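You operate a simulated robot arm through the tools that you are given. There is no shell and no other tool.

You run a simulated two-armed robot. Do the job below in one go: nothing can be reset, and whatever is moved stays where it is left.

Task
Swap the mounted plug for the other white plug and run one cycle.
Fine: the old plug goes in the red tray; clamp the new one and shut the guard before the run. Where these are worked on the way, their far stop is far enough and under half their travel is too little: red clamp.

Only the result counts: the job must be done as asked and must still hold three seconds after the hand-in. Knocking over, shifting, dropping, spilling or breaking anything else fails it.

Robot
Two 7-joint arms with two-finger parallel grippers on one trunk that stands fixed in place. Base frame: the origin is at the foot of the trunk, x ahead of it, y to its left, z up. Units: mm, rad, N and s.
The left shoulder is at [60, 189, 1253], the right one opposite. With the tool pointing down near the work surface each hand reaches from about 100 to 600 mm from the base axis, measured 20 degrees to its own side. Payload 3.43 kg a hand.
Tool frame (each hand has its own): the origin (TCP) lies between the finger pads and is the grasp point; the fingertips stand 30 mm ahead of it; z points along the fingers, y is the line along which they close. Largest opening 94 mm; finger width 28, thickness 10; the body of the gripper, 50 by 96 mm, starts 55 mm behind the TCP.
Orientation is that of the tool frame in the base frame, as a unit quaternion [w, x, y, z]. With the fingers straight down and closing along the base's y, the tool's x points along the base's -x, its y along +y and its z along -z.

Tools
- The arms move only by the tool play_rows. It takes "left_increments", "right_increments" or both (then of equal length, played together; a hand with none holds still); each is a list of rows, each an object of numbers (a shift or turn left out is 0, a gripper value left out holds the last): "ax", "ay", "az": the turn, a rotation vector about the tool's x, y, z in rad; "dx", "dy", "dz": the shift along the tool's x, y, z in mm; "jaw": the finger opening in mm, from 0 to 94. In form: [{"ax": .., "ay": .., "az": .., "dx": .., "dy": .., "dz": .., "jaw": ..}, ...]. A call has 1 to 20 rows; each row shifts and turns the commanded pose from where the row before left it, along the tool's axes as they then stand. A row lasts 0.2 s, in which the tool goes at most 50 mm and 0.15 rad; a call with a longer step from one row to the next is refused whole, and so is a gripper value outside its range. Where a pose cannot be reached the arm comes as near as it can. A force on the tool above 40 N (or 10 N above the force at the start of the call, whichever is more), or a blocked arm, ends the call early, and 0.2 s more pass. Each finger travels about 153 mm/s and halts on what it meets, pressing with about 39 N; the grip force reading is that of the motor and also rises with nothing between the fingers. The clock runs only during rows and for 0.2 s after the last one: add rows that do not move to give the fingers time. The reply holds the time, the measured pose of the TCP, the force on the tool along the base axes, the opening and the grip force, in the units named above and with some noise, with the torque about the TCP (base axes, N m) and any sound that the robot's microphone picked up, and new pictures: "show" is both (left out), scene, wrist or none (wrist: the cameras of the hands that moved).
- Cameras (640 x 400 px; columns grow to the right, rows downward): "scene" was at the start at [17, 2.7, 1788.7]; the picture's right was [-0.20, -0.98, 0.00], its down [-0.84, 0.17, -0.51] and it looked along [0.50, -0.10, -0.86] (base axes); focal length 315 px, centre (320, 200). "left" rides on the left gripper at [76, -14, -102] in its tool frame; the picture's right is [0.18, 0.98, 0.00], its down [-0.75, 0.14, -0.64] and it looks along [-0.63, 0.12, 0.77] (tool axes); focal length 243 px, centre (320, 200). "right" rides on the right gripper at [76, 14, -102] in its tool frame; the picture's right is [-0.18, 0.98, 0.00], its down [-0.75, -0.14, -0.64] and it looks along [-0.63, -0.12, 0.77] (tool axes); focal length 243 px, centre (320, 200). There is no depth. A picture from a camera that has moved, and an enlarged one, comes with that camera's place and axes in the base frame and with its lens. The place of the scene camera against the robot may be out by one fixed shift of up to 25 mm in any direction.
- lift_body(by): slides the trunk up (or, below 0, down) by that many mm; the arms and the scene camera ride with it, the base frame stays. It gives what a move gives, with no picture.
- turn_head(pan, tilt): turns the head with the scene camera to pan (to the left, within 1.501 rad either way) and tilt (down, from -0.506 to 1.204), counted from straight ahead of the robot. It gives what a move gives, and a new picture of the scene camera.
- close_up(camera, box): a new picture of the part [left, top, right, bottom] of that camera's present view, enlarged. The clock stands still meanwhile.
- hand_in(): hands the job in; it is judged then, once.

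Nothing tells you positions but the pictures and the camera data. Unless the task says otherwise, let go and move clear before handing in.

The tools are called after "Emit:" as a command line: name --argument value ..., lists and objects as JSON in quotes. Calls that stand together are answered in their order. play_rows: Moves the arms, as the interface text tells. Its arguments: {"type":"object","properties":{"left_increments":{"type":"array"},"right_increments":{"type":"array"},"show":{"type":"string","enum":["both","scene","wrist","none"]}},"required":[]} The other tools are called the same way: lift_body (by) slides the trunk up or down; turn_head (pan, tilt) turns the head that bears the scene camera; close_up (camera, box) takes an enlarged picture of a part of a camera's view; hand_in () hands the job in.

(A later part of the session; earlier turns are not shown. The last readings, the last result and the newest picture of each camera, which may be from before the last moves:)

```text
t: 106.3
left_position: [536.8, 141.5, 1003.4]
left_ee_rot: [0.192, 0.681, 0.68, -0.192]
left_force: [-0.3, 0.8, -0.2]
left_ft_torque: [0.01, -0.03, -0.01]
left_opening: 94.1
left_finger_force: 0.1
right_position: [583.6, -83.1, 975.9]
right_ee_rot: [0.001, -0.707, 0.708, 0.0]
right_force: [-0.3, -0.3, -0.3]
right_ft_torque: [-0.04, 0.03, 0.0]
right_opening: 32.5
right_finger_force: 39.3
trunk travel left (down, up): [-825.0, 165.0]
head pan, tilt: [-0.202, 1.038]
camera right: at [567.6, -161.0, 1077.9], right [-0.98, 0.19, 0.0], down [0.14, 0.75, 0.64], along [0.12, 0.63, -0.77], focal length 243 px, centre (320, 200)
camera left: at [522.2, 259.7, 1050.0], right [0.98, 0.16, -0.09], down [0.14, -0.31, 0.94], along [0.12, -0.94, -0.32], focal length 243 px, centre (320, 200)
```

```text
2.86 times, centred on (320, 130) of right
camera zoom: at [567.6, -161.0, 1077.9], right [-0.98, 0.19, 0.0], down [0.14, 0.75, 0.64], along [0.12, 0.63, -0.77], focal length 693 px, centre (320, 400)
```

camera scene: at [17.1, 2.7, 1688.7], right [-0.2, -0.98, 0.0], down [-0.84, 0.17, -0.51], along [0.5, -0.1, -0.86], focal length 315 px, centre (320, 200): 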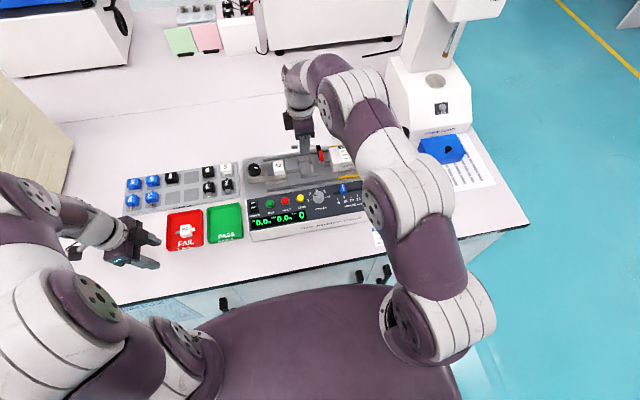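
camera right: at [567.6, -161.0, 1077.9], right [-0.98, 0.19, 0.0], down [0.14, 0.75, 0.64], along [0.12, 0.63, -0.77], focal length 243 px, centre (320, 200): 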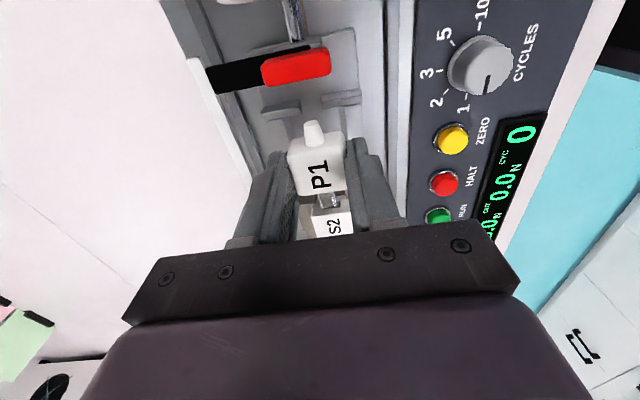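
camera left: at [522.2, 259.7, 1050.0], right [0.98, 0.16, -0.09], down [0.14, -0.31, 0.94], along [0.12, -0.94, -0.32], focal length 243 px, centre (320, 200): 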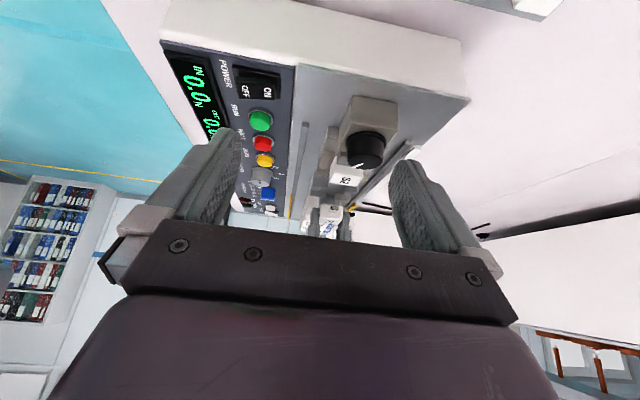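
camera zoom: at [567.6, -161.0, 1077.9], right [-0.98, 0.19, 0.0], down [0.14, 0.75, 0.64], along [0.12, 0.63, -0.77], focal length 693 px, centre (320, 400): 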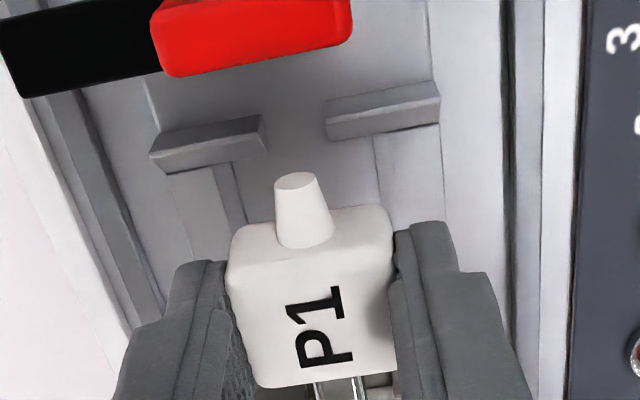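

Both views show P1 well centred over the nest. I'll descend 25 mm so P1's bottom enters the funnel and check again.

Emit:
play_rows --right_increments '[{"dz": 10}, {"dz": 8}, {"dz": 5}, {}]' --show "none"

Emit:
close_up --camera "left" --box '[300, 165, 370, 225]'

Emit:
close_up --camera "right" --box '[250, 80, 390, 220]'

```text
t: 107.3
left_position: [537.2, 141.9, 1003.3]
left_ee_rot: [0.192, 0.681, 0.681, -0.191]
left_force: [0.5, 0.5, 0.7]
left_ft_torque: [-0.05, 0.0, 0.0]
left_opening: 94.0
left_finger_force: 0.1
right_position: [582.5, -83.6, 952.9]
right_ee_rot: [0.001, -0.706, 0.708, 0.001]
right_force: [0.0, 0.6, -0.2]
right_ft_torque: [0.01, -0.01, 0.01]
right_opening: 32.6
right_finger_force: 39.0
trunk travel left (down, up): [-825.0, 165.0]
head pan, tilt: [-0.202, 1.038]
```

```text
6.67 times, centred on (335, 195) of left
camera zoom: at [522.4, 259.3, 1050.1], right [0.98, 0.16, -0.09], down [0.14, -0.31, 0.94], along [0.12, -0.94, -0.33], focal length 1618 px, centre (220, 233)
```

zoom: 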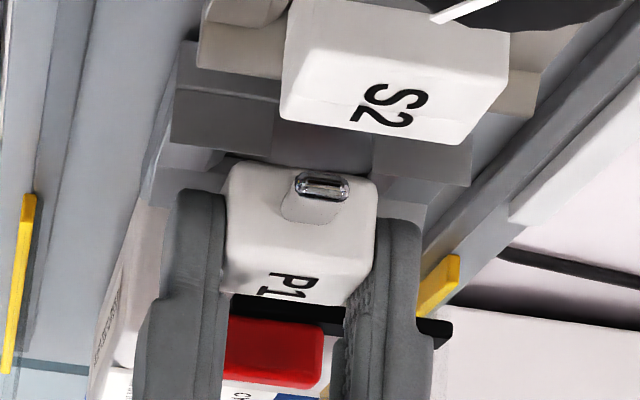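

```text
2.86 times, centred on (320, 150) of right
camera zoom: at [567.2, -161.1, 1055.6], right [-0.98, 0.19, 0.0], down [0.14, 0.75, 0.64], along [0.12, 0.63, -0.77], focal length 693 px, centre (320, 343)
```

zoom: 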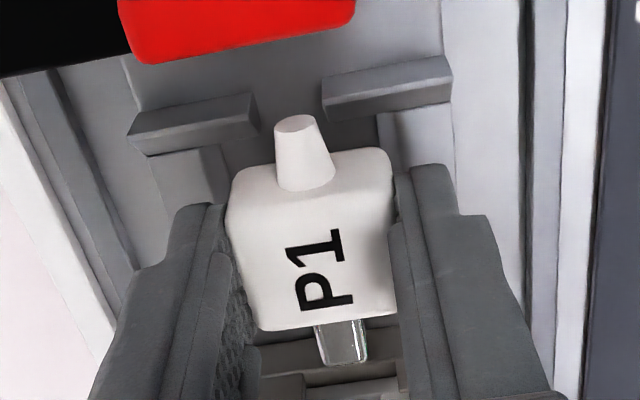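

Comparing with P2's seated pictures, P1 is about 2.5 mm too far toward −x and +y. I'll correct both before lowering further.

Emit:
play_rows --right_increments '[{"dx": 2.5, "dy": -2.5}, {}, {}]' --show "none"

Emit:
close_up --camera "left" --box '[300, 165, 370, 225]'

Emit:
close_up --camera "right" --box '[250, 80, 390, 220]'

```text
t: 108.1
left_position: [537.6, 140.9, 1003.1]
left_ee_rot: [0.193, 0.68, 0.681, -0.191]
left_force: [-0.2, 1.0, 0.7]
left_ft_torque: [-0.01, -0.01, 0.03]
left_opening: 93.9
left_finger_force: 0.0
right_position: [584.4, -85.5, 953.1]
right_ee_rot: [0.001, -0.706, 0.708, 0.0]
right_force: [-0.8, -0.4, -0.3]
right_ft_torque: [0.01, 0.02, -0.01]
right_opening: 32.6
right_finger_force: 39.2
trunk travel left (down, up): [-825.0, 165.0]
head pan, tilt: [-0.202, 1.038]
```

```text
6.67 times, centred on (335, 195) of left
camera zoom: at [522.5, 259.4, 1050.0], right [0.98, 0.16, -0.09], down [0.14, -0.31, 0.94], along [0.12, -0.94, -0.33], focal length 1618 px, centre (220, 233)
```

zoom: 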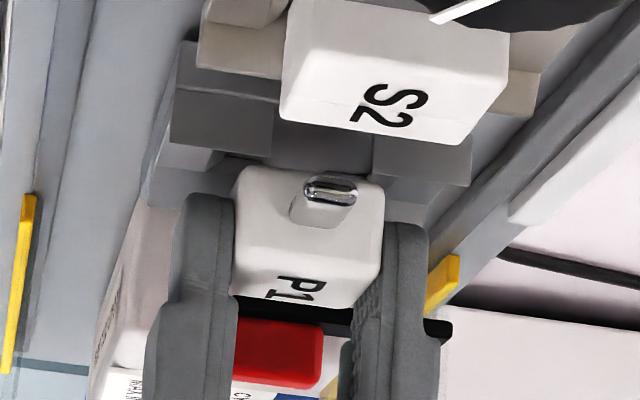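

```text
2.86 times, centred on (320, 150) of right
camera zoom: at [569.7, -163.9, 1055.1], right [-0.98, 0.19, 0.0], down [0.14, 0.75, 0.64], along [0.12, 0.63, -0.77], focal length 693 px, centre (320, 343)
```

zoom: 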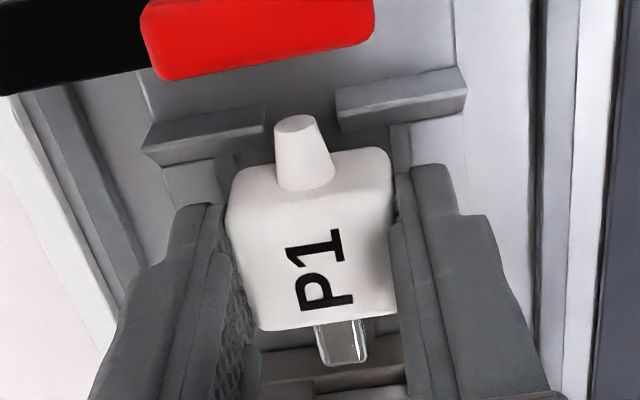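

P1 now lines up with the nest the same way P2 did. Lowering into the nest in small steps, watching force.

Emit:
play_rows --right_increments '[{"dz": 3}, {"dz": 3}, {"dz": 2}, {}]' --show "none"

Emit:
close_up --camera "left" --box '[300, 165, 370, 225]'

```text
t: 109.1
left_position: [536.9, 141.2, 1001.9]
left_ee_rot: [0.192, 0.681, 0.681, -0.192]
left_force: [-0.3, -0.2, 0.0]
left_ft_torque: [0.01, 0.0, -0.01]
left_opening: 94.2
left_finger_force: 0.1
right_position: [586.7, -84.5, 947.1]
right_ee_rot: [0.0, -0.707, 0.707, 0.0]
right_force: [0.4, 0.0, 0.2]
right_ft_torque: [0.03, -0.01, 0.0]
right_opening: 32.5
right_finger_force: 39.2
trunk travel left (down, up): [-825.0, 165.0]
head pan, tilt: [-0.202, 1.038]
```

```text
6.67 times, centred on (335, 195) of left
camera zoom: at [522.5, 259.4, 1050.0], right [0.98, 0.16, -0.09], down [0.14, -0.31, 0.94], along [0.12, -0.94, -0.33], focal length 1618 px, centre (220, 233)
```

zoom: 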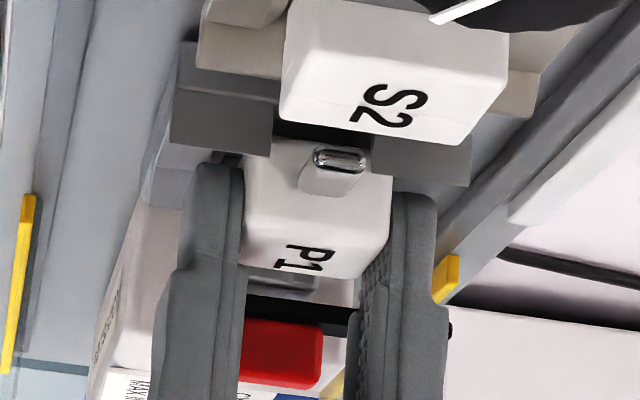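

Emit:
play_rows --right_increments '[{"dy": 1.8}, {}]' --show "none"

Emit:
close_up --camera "right" --box '[250, 80, 390, 220]'

Emit:
close_up --camera "left" --box '[300, 165, 370, 225]'

```text
t: 109.7
left_position: [537.6, 141.3, 1002.7]
left_ee_rot: [0.192, 0.68, 0.681, -0.191]
left_force: [0.2, 0.2, 0.6]
left_ft_torque: [-0.01, 0.01, -0.01]
left_opening: 94.0
left_finger_force: 0.0
right_position: [586.3, -84.8, 945.5]
right_ee_rot: [-0.001, -0.706, 0.708, 0.0]
right_force: [0.7, 0.4, -0.7]
right_ft_torque: [0.02, 0.0, -0.02]
right_opening: 32.5
right_finger_force: 39.1
trunk travel left (down, up): [-825.0, 165.0]
head pan, tilt: [-0.202, 1.038]
```

```text
2.86 times, centred on (320, 150) of right
camera zoom: at [569.8, -162.7, 1047.6], right [-0.98, 0.19, 0.0], down [0.14, 0.75, 0.64], along [0.12, 0.63, -0.77], focal length 693 px, centre (320, 343)
```

zoom: 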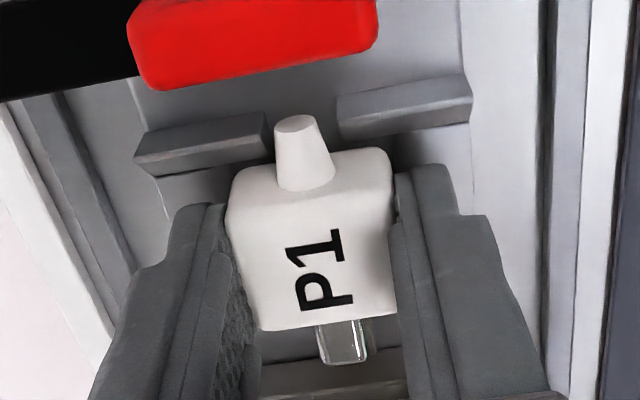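

```text
6.67 times, centred on (335, 195) of left
camera zoom: at [522.5, 259.4, 1050.0], right [0.98, 0.16, -0.09], down [0.14, -0.31, 0.94], along [0.12, -0.94, -0.33], focal length 1618 px, centre (220, 233)
```

zoom: 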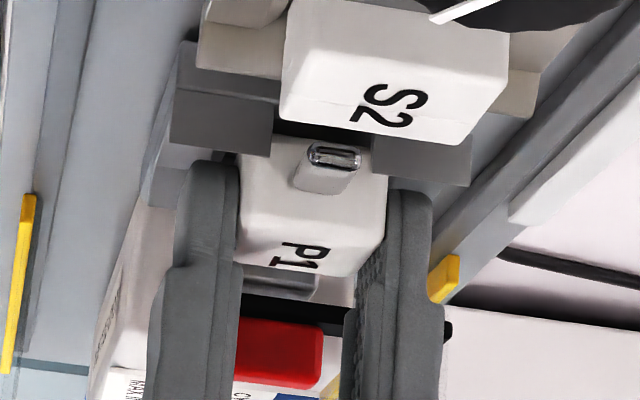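

Emit:
play_rows --right_increments '[{"dz": 1.5}, {"dz": 1.5}, {}]' --show "none"

Emit:
close_up --camera "left" --box '[300, 165, 370, 225]'

```text
t: 110.5
left_position: [536.9, 141.8, 1003.2]
left_ee_rot: [0.192, 0.681, 0.681, -0.191]
left_force: [0.4, -0.5, 0.5]
left_ft_torque: [0.04, -0.01, 0.02]
left_opening: 94.0
left_finger_force: 0.0
right_position: [585.0, -85.8, 945.0]
right_ee_rot: [0.0, -0.707, 0.708, -0.001]
right_force: [1.8, 4.0, 1.0]
right_ft_torque: [0.13, 0.0, 0.04]
right_opening: 32.6
right_finger_force: 39.1
trunk travel left (down, up): [-825.0, 165.0]
head pan, tilt: [-0.202, 1.038]
```

```text
6.67 times, centred on (335, 195) of left
camera zoom: at [522.4, 260.2, 1049.9], right [0.98, 0.16, -0.09], down [0.14, -0.31, 0.94], along [0.12, -0.94, -0.32], focal length 1618 px, centre (220, 233)
```

zoom: 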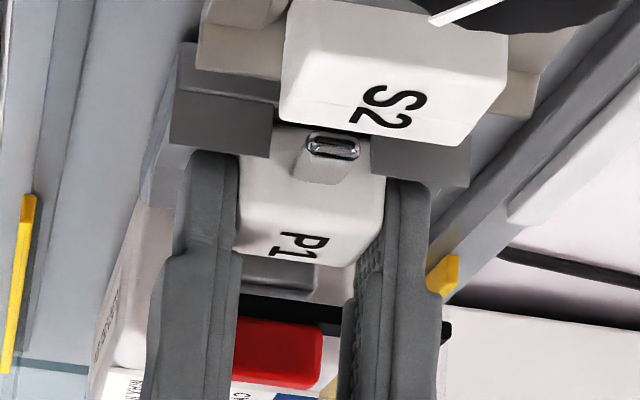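

P1 is nearly seated with only slight side contact from the funnel. A bit further down.

Emit:
play_rows --right_increments '[{"dz": 1}, {"dz": 1}, {}]' --show "none"

Emit:
close_up --camera "left" --box '[300, 165, 370, 225]'

```text
t: 111.3
left_position: [537.0, 141.3, 1002.9]
left_ee_rot: [0.191, 0.681, 0.681, -0.191]
left_force: [-0.8, -0.3, 1.0]
left_ft_torque: [-0.01, -0.03, 0.01]
left_opening: 93.8
left_finger_force: 0.1
right_position: [583.7, -85.3, 941.5]
right_ee_rot: [0.001, -0.707, 0.707, -0.001]
right_force: [3.5, 1.8, 6.3]
right_ft_torque: [0.11, -0.1, 0.04]
right_opening: 32.5
right_finger_force: 38.7
trunk travel left (down, up): [-825.0, 165.0]
head pan, tilt: [-0.202, 1.038]
```

```text
6.67 times, centred on (335, 195) of left
camera zoom: at [522.3, 259.7, 1050.1], right [0.98, 0.16, -0.09], down [0.14, -0.31, 0.94], along [0.12, -0.94, -0.32], focal length 1618 px, centre (220, 233)
```

zoom: 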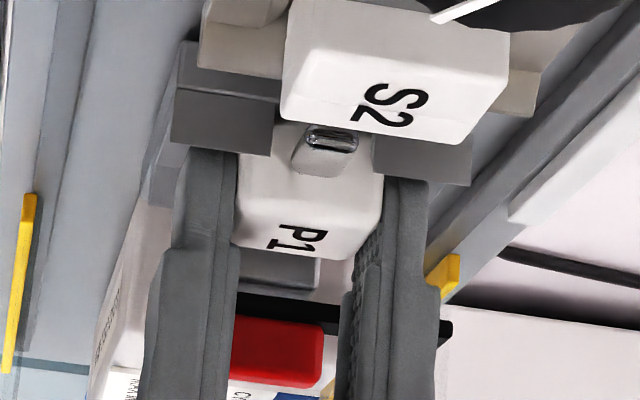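

Emit:
play_rows --right_increments '[{"dz": 0.8}, {}]' --show "none"

Emit:
close_up --camera "left" --box '[300, 165, 370, 220]'

```text
t: 111.9
left_position: [536.5, 140.8, 1002.7]
left_ee_rot: [0.192, 0.681, 0.68, -0.192]
left_force: [0.3, -0.4, 0.5]
left_ft_torque: [0.03, 0.0, -0.01]
left_opening: 94.2
left_finger_force: 0.1
right_position: [583.6, -85.9, 941.4]
right_ee_rot: [0.001, -0.707, 0.708, -0.002]
right_force: [6.0, -0.5, 18.1]
right_ft_torque: [-0.09, 0.02, 0.05]
right_opening: 32.7
right_finger_force: 39.2
trunk travel left (down, up): [-825.0, 165.0]
head pan, tilt: [-0.202, 1.038]
```

```text
7.27 times, centred on (335, 192) of left
camera zoom: at [521.6, 259.4, 1050.7], right [0.98, 0.16, -0.09], down [0.14, -0.31, 0.94], along [0.12, -0.94, -0.33], focal length 1764 px, centre (211, 254)
```

zoom: 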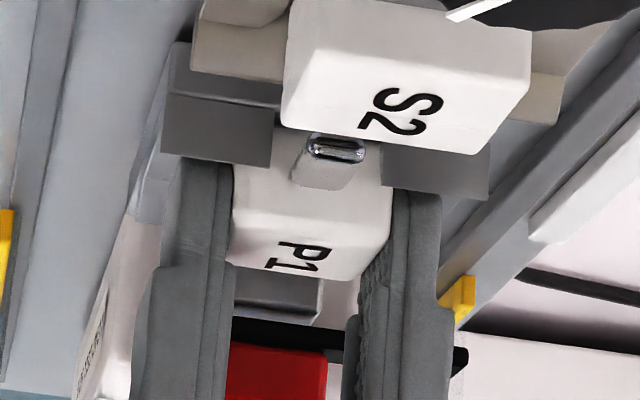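

P1 is seated at the same depth as P2 was (18 N). I'll ease off, open a little and lift clear.

Emit:
play_rows --right_increments '[{"dz": -0.8}, {"jaw": 36}, {"jaw": 39}, {}, {"dz": -6}, {"dz": -14, "jaw": 50}, {"dz": -25}, {"dz": -25}, {}]' --show "wrist"

Emit:
close_up --camera "left" --box '[300, 165, 370, 220]'

Emit:
close_up --camera "right" --box '[280, 75, 360, 165]'

```text
t: 113.9
left_position: [537.8, 141.9, 1002.8]
left_ee_rot: [0.192, 0.68, 0.681, -0.191]
left_force: [0.2, -0.5, -0.1]
left_ft_torque: [0.0, 0.02, -0.01]
left_opening: 94.0
left_finger_force: 0.1
right_position: [585.3, -86.5, 1009.0]
right_ee_rot: [-0.001, -0.706, 0.708, -0.001]
right_force: [-0.3, 0.1, 0.1]
right_ft_torque: [-0.02, 0.01, 0.0]
right_opening: 49.8
right_finger_force: 0.0
trunk travel left (down, up): [-825.0, 165.0]
head pan, tilt: [-0.202, 1.038]
camera right: at [569.9, -163.8, 1111.1], right [-0.98, 0.19, 0.0], down [0.14, 0.75, 0.64], along [0.12, 0.63, -0.77], focal length 243 px, centre (320, 200)
```

right: 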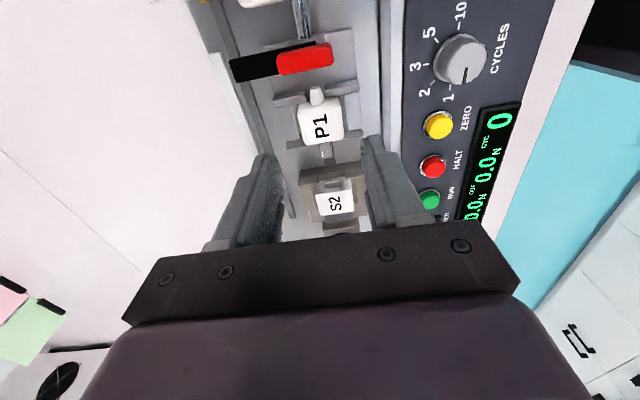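

```text
7.27 times, centred on (335, 192) of left
camera zoom: at [522.7, 259.3, 1049.9], right [0.98, 0.16, -0.09], down [0.14, -0.31, 0.94], along [0.12, -0.94, -0.33], focal length 1764 px, centre (211, 254)
```

zoom: 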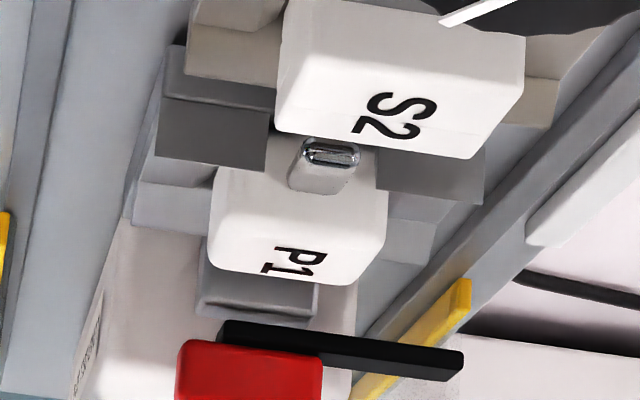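

```text
4.44 times, centred on (320, 120) of right
camera zoom: at [569.9, -163.8, 1111.1], right [-0.98, 0.19, 0.0], down [0.14, 0.75, 0.64], along [0.12, 0.63, -0.77], focal length 1078 px, centre (320, 556)
```

zoom: 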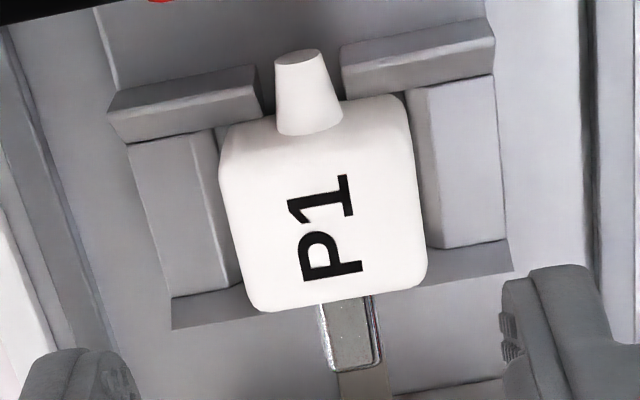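

P1 is squarely seated, pin toward the socket. Now for the clamp: I'll turn the right hand back to yaw 0 above the red handle.

Emit:
play_rows --right_increments '[{"dz": -20, "dx": 20}, {"dz": -20, "dx": 30}, {"az": 0.15}, {"az": 0.15}, {"az": 0.15}, {"az": 0.15}, {"az": 0.15}, {"az": 0.15}, {"az": 0.15}, {"az": 0.15}, {"az": 0.15}, {"az": 0.15}, {"az": 0.0708, "jaw": 40}, {}, {}]' --show "wrist"

Emit:
close_up --camera "right" --box '[260, 60, 400, 190]'

```text
t: 117.1
left_position: [536.2, 140.9, 1003.4]
left_ee_rot: [0.192, 0.68, 0.681, -0.19]
left_force: [0.2, 0.1, 0.1]
left_ft_torque: [0.0, 0.01, 0.04]
left_opening: 93.7
left_finger_force: 0.1
right_position: [583.8, -135.6, 1050.0]
right_ee_rot: [0.0, 0.001, 1.0, 0.0]
right_force: [-0.2, 0.5, 0.1]
right_ft_torque: [-0.03, 0.01, -0.01]
right_opening: 39.9
right_finger_force: 0.0
trunk travel left (down, up): [-825.0, 165.0]
head pan, tilt: [-0.202, 1.038]
camera right: at [507.0, -123.5, 1152.0], right [0.19, 0.98, 0.0], down [0.75, -0.14, 0.64], along [0.63, -0.12, -0.77], focal length 243 px, centre (320, 200)
```

right: 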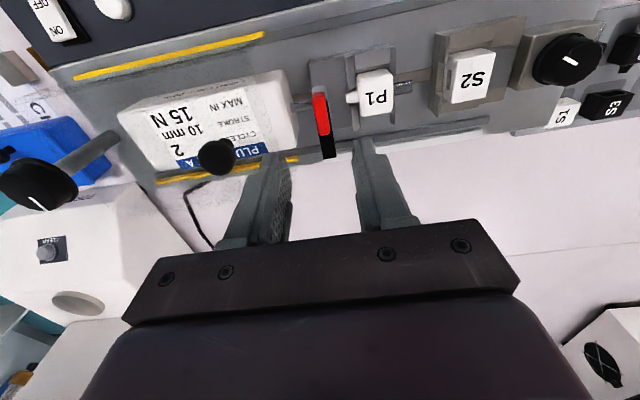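

```text
3.08 times, centred on (330, 125) of right
camera zoom: at [507.0, -123.5, 1152.0], right [0.19, 0.98, 0.0], down [0.75, -0.14, 0.64], along [0.63, -0.12, -0.77], focal length 746 px, centre (289, 431)
```

zoom: 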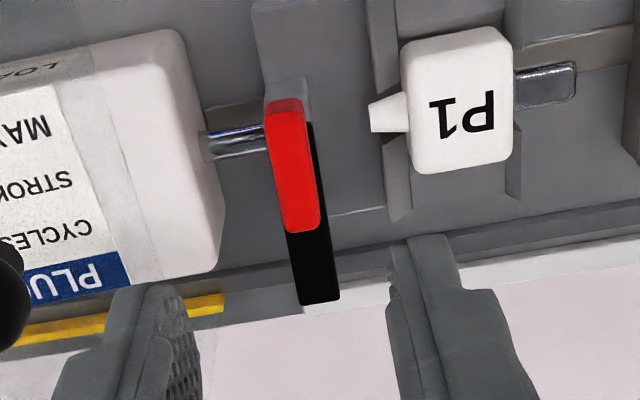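

The handle is within 2 mm of the tool axis. I'll adjust, descend and grip it.

Emit:
play_rows --right_increments '[{"dy": 1.5}, {"dz": 25}, {"dz": 25}, {"dz": 10}, {}, {}]' --show "none"

Emit:
close_up --camera "right" --box '[250, 80, 390, 210]'

```text
t: 118.5
left_position: [536.2, 142.2, 1003.5]
left_ee_rot: [0.192, 0.681, 0.681, -0.191]
left_force: [-0.1, 0.6, 0.3]
left_ft_torque: [-0.01, -0.02, -0.01]
left_opening: 94.1
left_finger_force: 0.1
right_position: [585.4, -136.3, 991.4]
right_ee_rot: [0.0, 0.0, 1.0, 0.0]
right_force: [-0.9, -0.7, -0.3]
right_ft_torque: [-0.05, 0.01, 0.0]
right_opening: 39.9
right_finger_force: 0.0
trunk travel left (down, up): [-825.0, 165.0]
head pan, tilt: [-0.202, 1.038]
```

```text
3.08 times, centred on (320, 145) of right
camera zoom: at [508.1, -122.1, 1092.8], right [0.19, 0.98, 0.0], down [0.75, -0.14, 0.64], along [0.63, -0.12, -0.77], focal length 746 px, centre (320, 369)
```

zoom: 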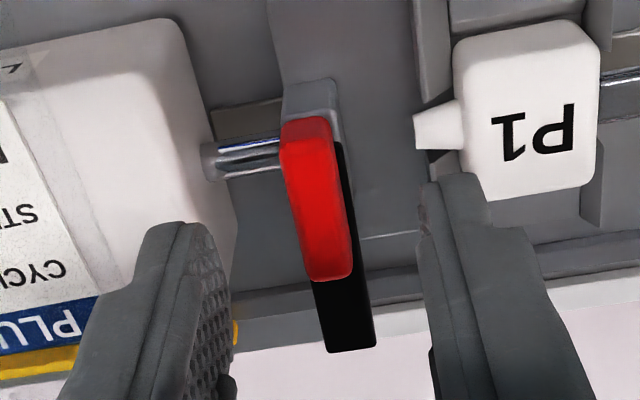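

Aligned. The load cell is close on the right side, so I'll narrow the opening to 22 mm before the final descent, then close.

Emit:
play_rows --right_increments '[{"jaw": 22, "dx": 1}, {}, {"dz": 12}, {"dz": 8}, {}, {}]' --show "none"

Emit:
close_up --camera "right" --box '[250, 80, 390, 210]'

```text
t: 119.9
left_position: [536.7, 140.6, 1004.8]
left_ee_rot: [0.192, 0.681, 0.68, -0.191]
left_force: [0.5, 0.3, 0.5]
left_ft_torque: [0.0, 0.03, 0.01]
left_opening: 93.8
left_finger_force: 0.1
right_position: [581.7, -133.2, 970.1]
right_ee_rot: [0.0, 0.0, 1.0, 0.0]
right_force: [0.7, -0.1, -0.5]
right_ft_torque: [-0.02, 0.02, -0.02]
right_opening: 21.9
right_finger_force: 0.1
trunk travel left (down, up): [-825.0, 165.0]
head pan, tilt: [-0.202, 1.038]
```

```text
3.08 times, centred on (320, 145) of right
camera zoom: at [504.2, -119.9, 1072.2], right [0.18, 0.98, 0.0], down [0.75, -0.14, 0.64], along [0.63, -0.12, -0.77], focal length 746 px, centre (320, 369)
```

zoom: 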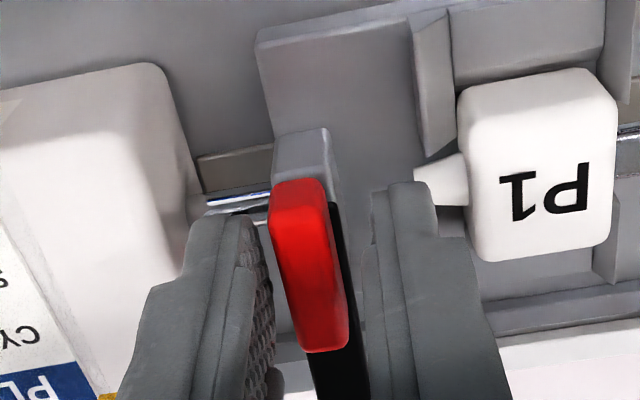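

Emit:
play_rows --right_increments '[{"dy": -1.6, "dx": -1.2}, {}, {"jaw": 5}, {}, {}]' --show "none"

Emit:
close_up --camera "right" --box '[250, 80, 390, 210]'

```text
t: 121.1
left_position: [536.6, 142.0, 1003.1]
left_ee_rot: [0.192, 0.681, 0.681, -0.191]
left_force: [-0.5, -0.3, 0.0]
left_ft_torque: [0.02, 0.04, 0.02]
left_opening: 93.9
left_finger_force: 0.1
right_position: [584.7, -135.2, 969.0]
right_ee_rot: [0.001, 0.001, 1.0, 0.0]
right_force: [-0.2, -1.5, -0.7]
right_ft_torque: [-0.06, -0.18, 0.04]
right_opening: 11.0
right_finger_force: 44.8
trunk travel left (down, up): [-825.0, 165.0]
head pan, tilt: [-0.202, 1.038]
```

```text
3.08 times, centred on (320, 145) of right
camera zoom: at [506.2, -122.4, 1071.5], right [0.19, 0.98, 0.0], down [0.75, -0.14, 0.64], along [0.63, -0.12, -0.77], focal length 746 px, centre (320, 369)
```

zoom: 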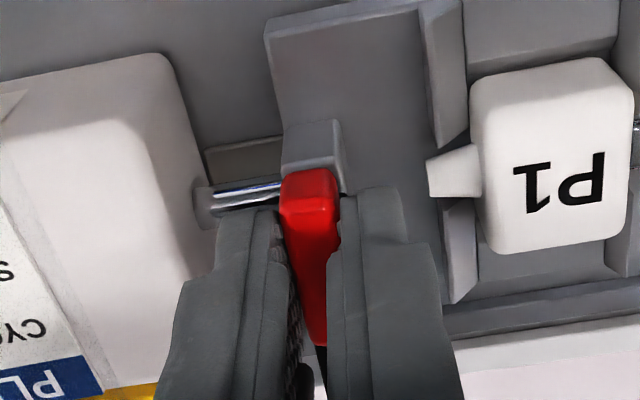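

The handle is gripped with negligible side force. I'll swing the clamp back over the plug in stages.

Emit:
play_rows --right_increments '[{"az": -0.08}, {"az": -0.08}, {"az": -0.08}, {"az": -0.08}, {}]' --show "none"

```text
t: 122.3
left_position: [537.1, 140.3, 1002.8]
left_ee_rot: [0.192, 0.68, 0.681, -0.19]
left_force: [0.3, -0.3, -0.5]
left_ft_torque: [-0.03, 0.01, -0.01]
left_opening: 93.8
left_finger_force: 0.0
right_position: [583.3, -135.6, 970.1]
right_ee_rot: [-0.001, -0.159, 0.987, 0.0]
right_force: [-2.7, -2.7, -6.6]
right_ft_torque: [0.3, -1.18, -0.01]
right_opening: 10.7
right_finger_force: 45.1
trunk travel left (down, up): [-825.0, 165.0]
head pan, tilt: [-0.202, 1.038]
```

Emit:
play_rows --right_increments '[{"az": -0.08}, {"az": -0.08}, {"az": -0.08}, {"az": -0.08}, {}]' --show "none"

```text
t: 123.5
left_position: [538.4, 141.5, 1002.9]
left_ee_rot: [0.191, 0.681, 0.681, -0.191]
left_force: [0.0, -0.6, 0.0]
left_ft_torque: [0.03, 0.0, -0.01]
left_opening: 93.9
left_finger_force: 0.2
right_position: [583.8, -135.9, 969.5]
right_ee_rot: [0.0, -0.313, 0.95, 0.001]
right_force: [-1.1, -3.7, -9.3]
right_ft_torque: [-0.05, -0.11, -0.02]
right_opening: 10.7
right_finger_force: 44.3
trunk travel left (down, up): [-825.0, 165.0]
head pan, tilt: [-0.202, 1.038]
```

Emit:
play_rows --right_increments '[{"dz": 0.4}, {"az": -0.08}, {"az": -0.08}, {"az": -0.08}, {"az": -0.08}, {}]' --show "none"

Emit:
close_up --camera "scene" --box '[280, 135, 340, 180]'

```text
t: 124.9
left_position: [538.1, 141.2, 1002.3]
left_ee_rot: [0.191, 0.681, 0.681, -0.191]
left_force: [-0.4, 0.4, -0.4]
left_ft_torque: [0.02, -0.03, -0.03]
left_opening: 93.9
left_finger_force: 0.0
right_position: [584.0, -137.4, 969.7]
right_ee_rot: [-0.001, -0.461, 0.887, 0.001]
right_force: [-1.1, -5.6, -5.0]
right_ft_torque: [-1.22, 0.77, -0.03]
right_opening: 10.6
right_finger_force: 44.8
trunk travel left (down, up): [-825.0, 165.0]
head pan, tilt: [-0.202, 1.038]
```

```text
8.89 times, centred on (310, 158) of scene
camera zoom: at [17.9, 1.7, 1688.7], right [-0.2, -0.98, 0.0], down [-0.84, 0.17, -0.51], along [0.5, -0.1, -0.86], focal length 2800 px, centre (409, 578)
```

zoom: 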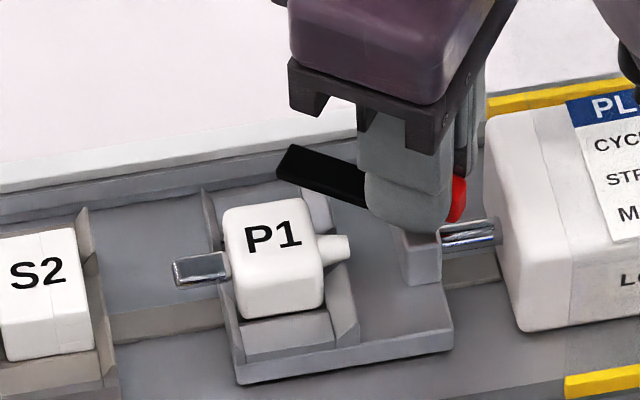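

Emit:
play_rows --right_increments '[{"az": -0.08}, {"az": -0.08}, {"az": -0.08}, {"az": -0.08}, {}]' --show "none"

Emit:
close_up --camera "scene" --box '[280, 135, 340, 180]'

```text
t: 126.1
left_position: [537.2, 140.2, 1002.8]
left_ee_rot: [0.192, 0.681, 0.681, -0.191]
left_force: [-0.5, -0.5, 0.4]
left_ft_torque: [-0.02, 0.0, -0.02]
left_opening: 93.9
left_finger_force: 0.2
right_position: [584.8, -136.8, 969.9]
right_ee_rot: [0.001, -0.597, 0.802, 0.0]
right_force: [0.9, -6.6, -1.5]
right_ft_torque: [-1.15, 0.32, 0.02]
right_opening: 10.4
right_finger_force: 44.4
trunk travel left (down, up): [-825.0, 165.0]
head pan, tilt: [-0.202, 1.038]
```

```text
8.89 times, centred on (310, 158) of scene
camera zoom: at [17.5, 1.4, 1688.7], right [-0.2, -0.98, 0.0], down [-0.84, 0.17, -0.51], along [0.5, -0.1, -0.86], focal length 2800 px, centre (409, 578)
```

zoom: 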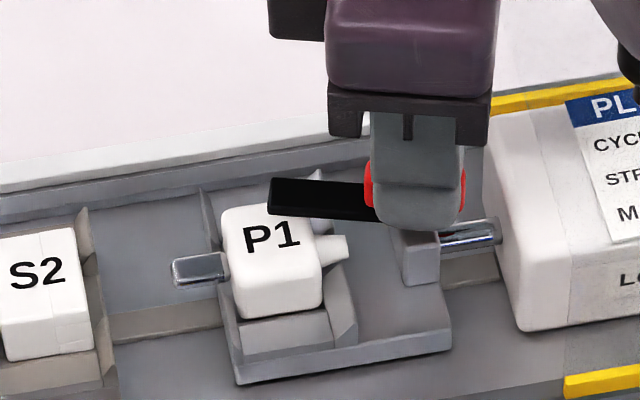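

Emit:
play_rows --right_increments '[{"az": -0.08}, {"az": -0.08}, {"az": -0.08}, {}]' --show "none"

Emit:
play_rows --right_increments '[{"az": -0.06}, {}]' --show "none"

Emit:
close_up --camera "scene" --box '[280, 135, 340, 180]'

```text
t: 127.1
left_position: [537.5, 141.7, 1003.2]
left_ee_rot: [0.192, 0.68, 0.681, -0.19]
left_force: [-0.4, -0.5, -0.5]
left_ft_torque: [0.01, -0.02, -0.01]
left_opening: 94.2
left_finger_force: 0.0
right_position: [584.9, -134.8, 969.5]
right_ee_rot: [0.001, -0.688, 0.726, 0.001]
right_force: [0.3, -2.2, -1.7]
right_ft_torque: [1.21, -0.09, 0.01]
right_opening: 10.6
right_finger_force: 44.4
trunk travel left (down, up): [-825.0, 165.0]
head pan, tilt: [-0.202, 1.038]
```

```text
t: 127.7
left_position: [537.1, 140.3, 1003.3]
left_ee_rot: [0.192, 0.68, 0.681, -0.191]
left_force: [0.5, 0.0, 0.3]
left_ft_torque: [-0.01, 0.02, -0.01]
left_opening: 93.9
left_finger_force: 0.0
right_position: [585.1, -136.1, 969.5]
right_ee_rot: [0.0, 0.71, -0.704, -0.001]
right_force: [1.6, -1.4, -0.7]
right_ft_torque: [1.2, -0.05, -0.35]
right_opening: 10.5
right_finger_force: 44.4
trunk travel left (down, up): [-825.0, 165.0]
head pan, tilt: [-0.202, 1.038]
```

```text
8.89 times, centred on (310, 158) of scene
camera zoom: at [17.7, 1.9, 1688.7], right [-0.2, -0.98, 0.0], down [-0.84, 0.17, -0.51], along [0.5, -0.1, -0.86], focal length 2800 px, centre (409, 578)
```

zoom: 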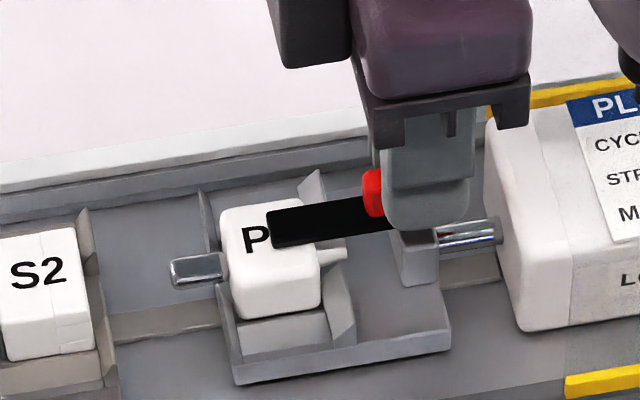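

The bar is back over the plug as at the start, and a stop torque begins to show. One small nudge to confirm the far stop.

Emit:
play_rows --right_increments '[{"az": -0.05}, {}]' --show "none"

```text
t: 128.3
left_position: [536.8, 139.8, 1003.4]
left_ee_rot: [0.192, 0.681, 0.681, -0.191]
left_force: [-0.4, 0.6, 0.9]
left_ft_torque: [0.0, -0.01, 0.0]
left_opening: 94.1
left_finger_force: 0.0
right_position: [584.6, -136.2, 968.4]
right_ee_rot: [0.0, 0.726, -0.687, -0.001]
right_force: [3.7, -5.1, -2.8]
right_ft_torque: [-0.18, -0.07, -1.39]
right_opening: 11.6
right_finger_force: 44.9
trunk travel left (down, up): [-825.0, 165.0]
head pan, tilt: [-0.202, 1.038]
```

Firm stop reached, so the clamp is fully closed. I'll release the handle and lift away.

Emit:
play_rows --right_increments '[{"az": 0.05}, {"jaw": 18}, {"jaw": 30}, {}, {"dz": -20}, {"dz": -35}, {"dz": -35}, {}]' --show "wrist"

Emit:
close_up --camera "right" --box '[250, 40, 390, 170]'

Emit:
close_up --camera "left" --box '[300, 165, 370, 225]'

```text
t: 130.1
left_position: [537.1, 140.5, 1003.3]
left_ee_rot: [0.193, 0.681, 0.681, -0.191]
left_force: [-0.1, -0.1, -0.4]
left_ft_torque: [0.03, -0.02, -0.03]
left_opening: 93.9
left_finger_force: 0.1
right_position: [580.7, -136.6, 1060.2]
right_ee_rot: [0.0, 0.709, -0.705, 0.0]
right_force: [0.9, -0.5, 0.3]
right_ft_torque: [-0.02, -0.01, 0.0]
right_opening: 30.2
right_finger_force: 0.1
trunk travel left (down, up): [-825.0, 165.0]
head pan, tilt: [-0.202, 1.038]
camera right: at [566.6, -213.0, 1162.2], right [-0.98, 0.18, 0.0], down [0.14, 0.75, 0.64], along [0.11, 0.63, -0.77], focal length 243 px, centre (320, 200)
```

right: 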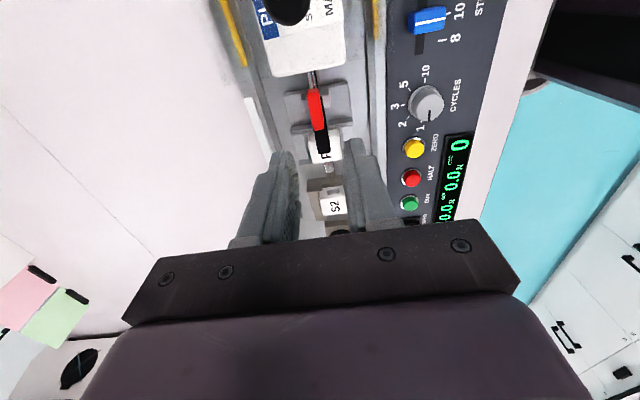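

```text
3.08 times, centred on (320, 105) of right
camera zoom: at [566.6, -213.0, 1162.2], right [-0.98, 0.18, 0.0], down [0.14, 0.75, 0.64], along [0.11, 0.63, -0.77], focal length 746 px, centre (320, 492)
```

zoom: 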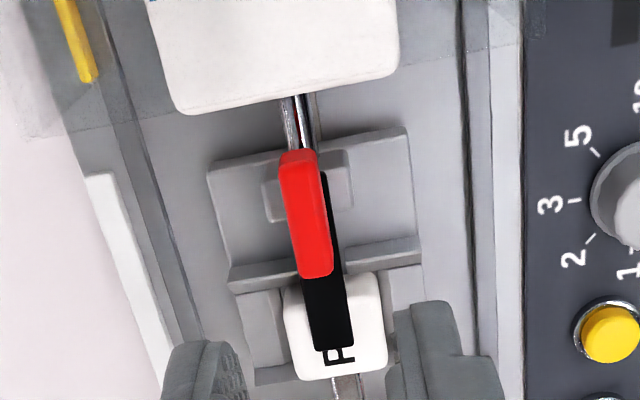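

```text
6.67 times, centred on (335, 195) of left
camera zoom: at [522.8, 259.2, 1049.9], right [0.98, 0.16, -0.09], down [0.14, -0.31, 0.94], along [0.12, -0.94, -0.33], focal length 1618 px, centre (220, 233)
```

zoom: 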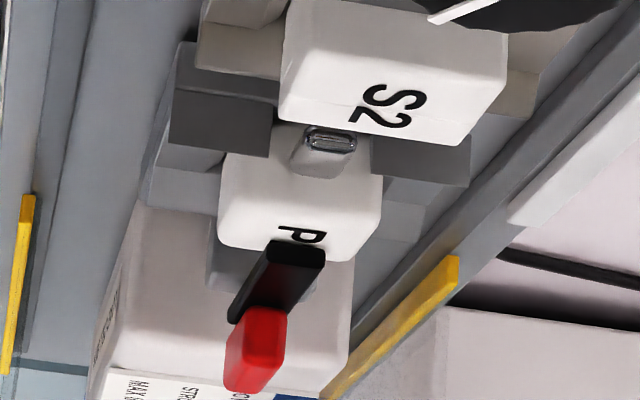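

The clamp is fully closed over P1. Next is the guard: a clear sliding cover about 186 mm long, with its ball handle near (588, −217, 988). I'll move the left hand aside, and turn the right hand to yaw 0 behind the ball to look.

Emit:
play_rows --right_increments '[{"az": 0.15, "dz": -10}, {"az": 0.15, "dz": -10}, {"az": 0.15}, {"az": 0.15}, {"az": 0.15}, {"az": 0.15}, {"az": 0.15}, {"az": 0.15}, {"az": 0.15}, {"az": 0.15}, {"az": 0.075, "jaw": 60}, {"dx": 30, "dy": -40}, {"dx": 15, "dy": -40}, {}, {}]' --left_increments '[{"ay": 0.15}, {"ay": 0.15}, {"ay": 0.15}, {"ay": 0.1}, {"dx": 35}, {"dx": 35}, {"dx": 35}, {"dx": 35, "dy": -20}, {"dx": 20, "dy": -20, "dz": -20}, {"dy": -20, "dz": -20}, {}, {}, {}, {}, {}]' --show "both"

Emit:
close_up --camera "right" --box '[230, 100, 420, 240]'

Emit:
close_up --camera "scene" --box '[235, 120, 400, 225]'

```text
t: 133.3
left_position: [478.7, 301.2, 1041.9]
left_ee_rot: [0.001, 0.707, 0.707, 0.001]
left_force: [0.1, -0.5, 0.4]
left_ft_torque: [0.02, -0.03, -0.03]
left_opening: 94.0
left_finger_force: 0.0
right_position: [534.8, -217.7, 1081.8]
right_ee_rot: [0.0, -0.002, 1.0, 0.0]
right_force: [-1.1, -0.4, -0.2]
right_ft_torque: [0.02, 0.0, 0.01]
right_opening: 59.8
right_finger_force: 0.1
right hand out of reach, approached as far as the arm can: row 3
trunk travel left (down, up): [-825.0, 165.0]
head pan, tilt: [-0.202, 1.038]
camera scene: at [16.4, 2.2, 1688.7], right [-0.2, -0.98, 0.0], down [-0.84, 0.17, -0.51], along [0.5, -0.1, -0.86], focal length 315 px, centre (320, 200)
camera right: at [457.7, -205.6, 1182.8], right [0.18, 0.98, 0.0], down [0.75, -0.14, 0.64], along [0.63, -0.12, -0.77], focal length 243 px, centre (320, 200)
camera left: at [463.5, 376.4, 1143.1], right [0.98, 0.18, 0.0], down [0.14, -0.75, 0.64], along [0.12, -0.63, -0.77], focal length 243 px, centre (320, 200)
```

scene: 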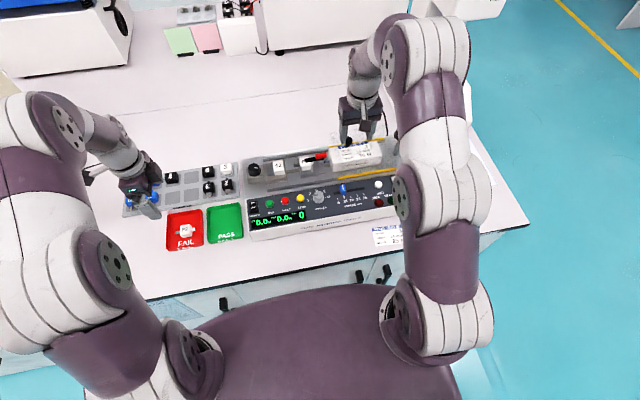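
right: 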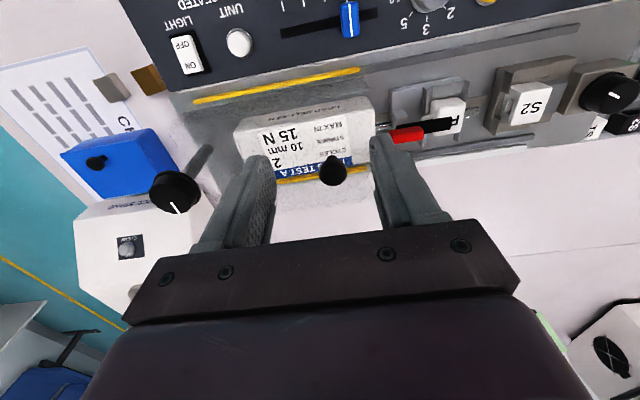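
left: 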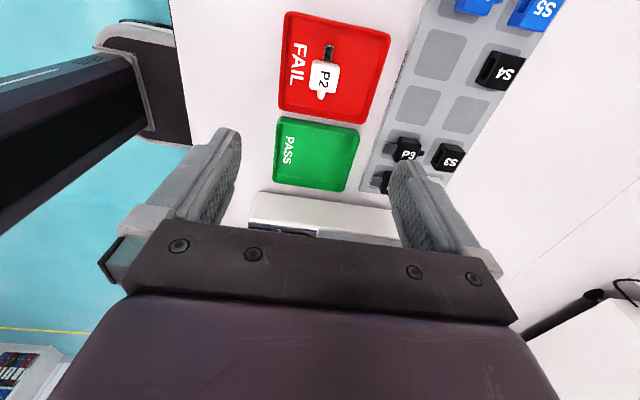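

```text
2.86 times, centred on (325, 170) of right
camera zoom: at [457.7, -205.6, 1182.8], right [0.18, 0.98, 0.0], down [0.75, -0.14, 0.64], along [0.63, -0.12, -0.77], focal length 693 px, centre (306, 286)
```

zoom: 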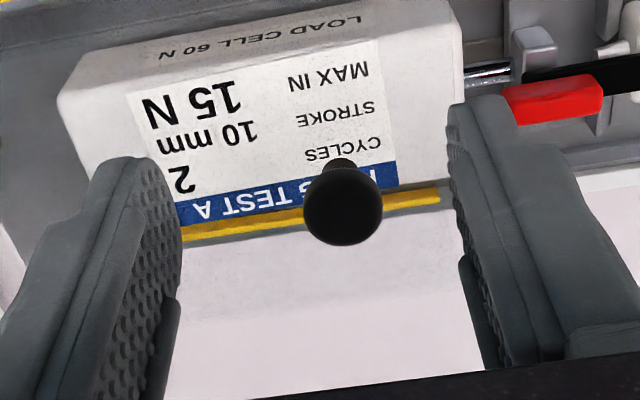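

```text
3.81 times, centred on (318, 172) of scene
camera zoom: at [16.4, 2.2, 1688.7], right [-0.2, -0.98, 0.0], down [-0.84, 0.17, -0.51], along [0.5, -0.1, -0.86], focal length 1200 px, centre (330, 305)
```

zoom: 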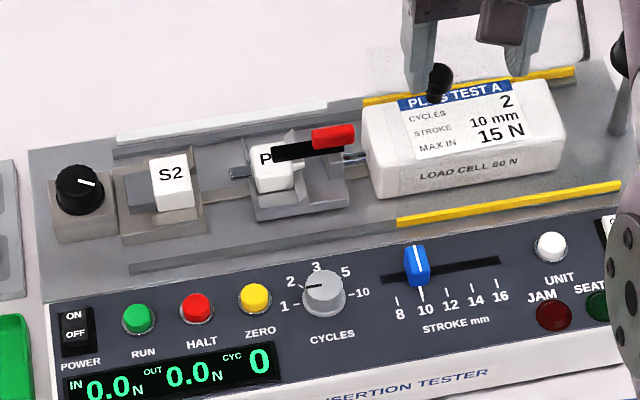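

The ball handle is about 27 mm across, at roughly (588, −217, 985). Shutting the guard means sliding it about 220 mm toward +y along its rails. I'll tilt the right hand 0.3 rad forward for extra reach and bring the open fingers around the ball.

Emit:
play_rows --right_increments '[{"ay": -0.15}, {"ay": -0.15}, {"dx": -11, "dz": 30}, {"dx": -11, "dz": 25}, {}, {}]' --show "wrist"

Emit:
close_up --camera "right" --box '[230, 90, 420, 230]'

```text
t: 134.7
left_position: [478.8, 300.5, 1041.0]
left_ee_rot: [0.0, 0.707, 0.707, 0.001]
left_force: [0.2, -0.3, 0.1]
left_ft_torque: [-0.01, 0.02, 0.0]
left_opening: 94.2
left_finger_force: 0.0
right_position: [571.9, -217.4, 1030.9]
right_ee_rot: [0.149, -0.002, 0.989, -0.001]
right_force: [-1.4, 0.6, -0.4]
right_ft_torque: [0.02, -0.01, -0.02]
right_opening: 59.9
right_finger_force: 0.0
trunk travel left (down, up): [-825.0, 165.0]
head pan, tilt: [-0.202, 1.038]
camera right: at [467.5, -204.8, 1105.2], right [0.17, 0.98, 0.05], down [0.53, -0.14, 0.84], along [0.83, -0.12, -0.55], focal length 243 px, centre (320, 200)
```

right: 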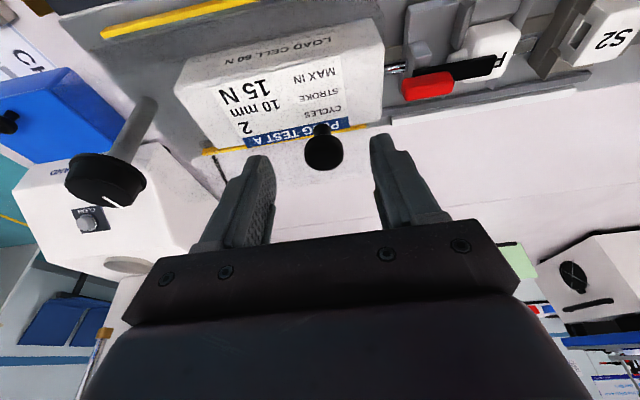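

```text
2.86 times, centred on (325, 160) of right
camera zoom: at [467.5, -204.8, 1105.2], right [0.17, 0.98, 0.05], down [0.53, -0.14, 0.84], along [0.83, -0.12, -0.55], focal length 693 px, centre (306, 314)
```

zoom: 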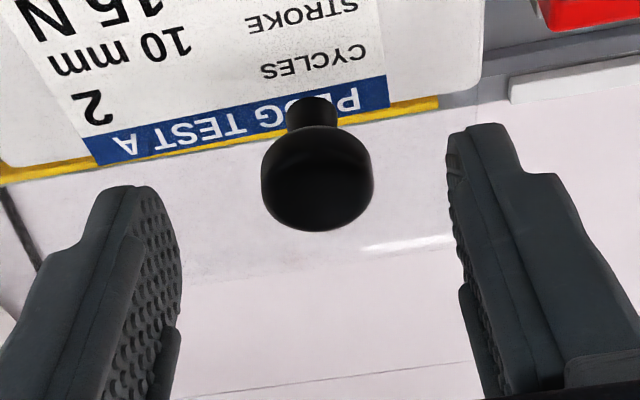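

The ball triangulates to about (584, −216, 991), 25 mm diameter. I'll advance around it and close.

Emit:
play_rows --right_increments '[{"dx": -2, "dy": 2.2}, {"dz": 10}, {"dz": 10}, {}, {}]' --show "none"

Emit:
close_up --camera "right" --box '[230, 90, 420, 230]'

```text
t: 135.9
left_position: [479.4, 300.8, 1041.1]
left_ee_rot: [0.0, 0.707, 0.707, 0.001]
left_force: [-0.1, -0.6, 0.1]
left_ft_torque: [0.01, 0.0, -0.01]
left_opening: 94.1
left_finger_force: 0.1
right_position: [581.2, -213.8, 1011.4]
right_ee_rot: [0.15, -0.002, 0.989, 0.0]
right_force: [-1.3, -0.1, 0.2]
right_ft_torque: [-0.01, 0.0, 0.01]
right_opening: 59.9
right_finger_force: 0.0
trunk travel left (down, up): [-825.0, 165.0]
head pan, tilt: [-0.202, 1.038]
```

```text
2.86 times, centred on (325, 160) of right
camera zoom: at [477.1, -200.9, 1086.6], right [0.17, 0.98, 0.06], down [0.53, -0.14, 0.84], along [0.83, -0.11, -0.55], focal length 693 px, centre (306, 314)
```

zoom: 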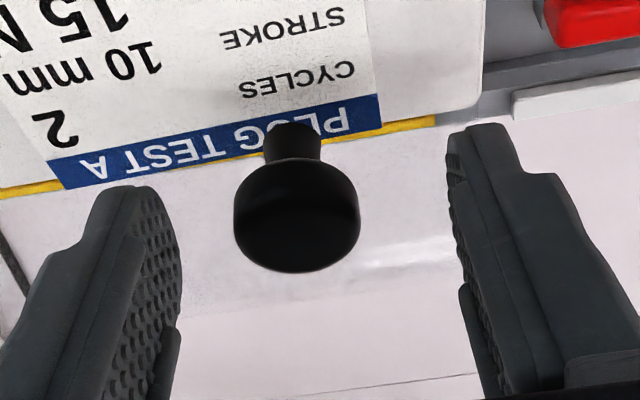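

The ball sits between the pads, 18 mm ahead of the TCP. I'll close on it.

Emit:
play_rows --right_increments '[{"dy": -1.5, "jaw": 40}, {"jaw": 15}, {}, {}]' --show "none"

Emit:
close_up --camera "right" --box '[230, 90, 420, 230]'

```text
t: 136.9
left_position: [479.1, 301.3, 1041.6]
left_ee_rot: [0.001, 0.707, 0.707, 0.001]
left_force: [0.1, 0.7, 0.4]
left_ft_torque: [0.0, 0.0, 0.0]
left_opening: 94.1
left_finger_force: 0.0
right_position: [581.1, -213.8, 1013.3]
right_ee_rot: [0.15, -0.001, 0.989, 0.0]
right_force: [-0.6, 0.0, -0.9]
right_ft_torque: [-0.01, -0.12, -0.02]
right_opening: 25.3
right_finger_force: 44.9
trunk travel left (down, up): [-825.0, 165.0]
head pan, tilt: [-0.202, 1.038]
```

```text
2.86 times, centred on (325, 160) of right
camera zoom: at [476.5, -202.3, 1087.6], right [0.17, 0.98, 0.05], down [0.53, -0.14, 0.84], along [0.83, -0.12, -0.55], focal length 693 px, centre (306, 314)
```

zoom: 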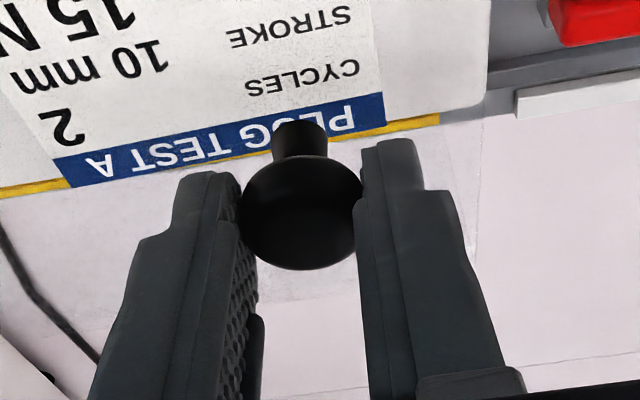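

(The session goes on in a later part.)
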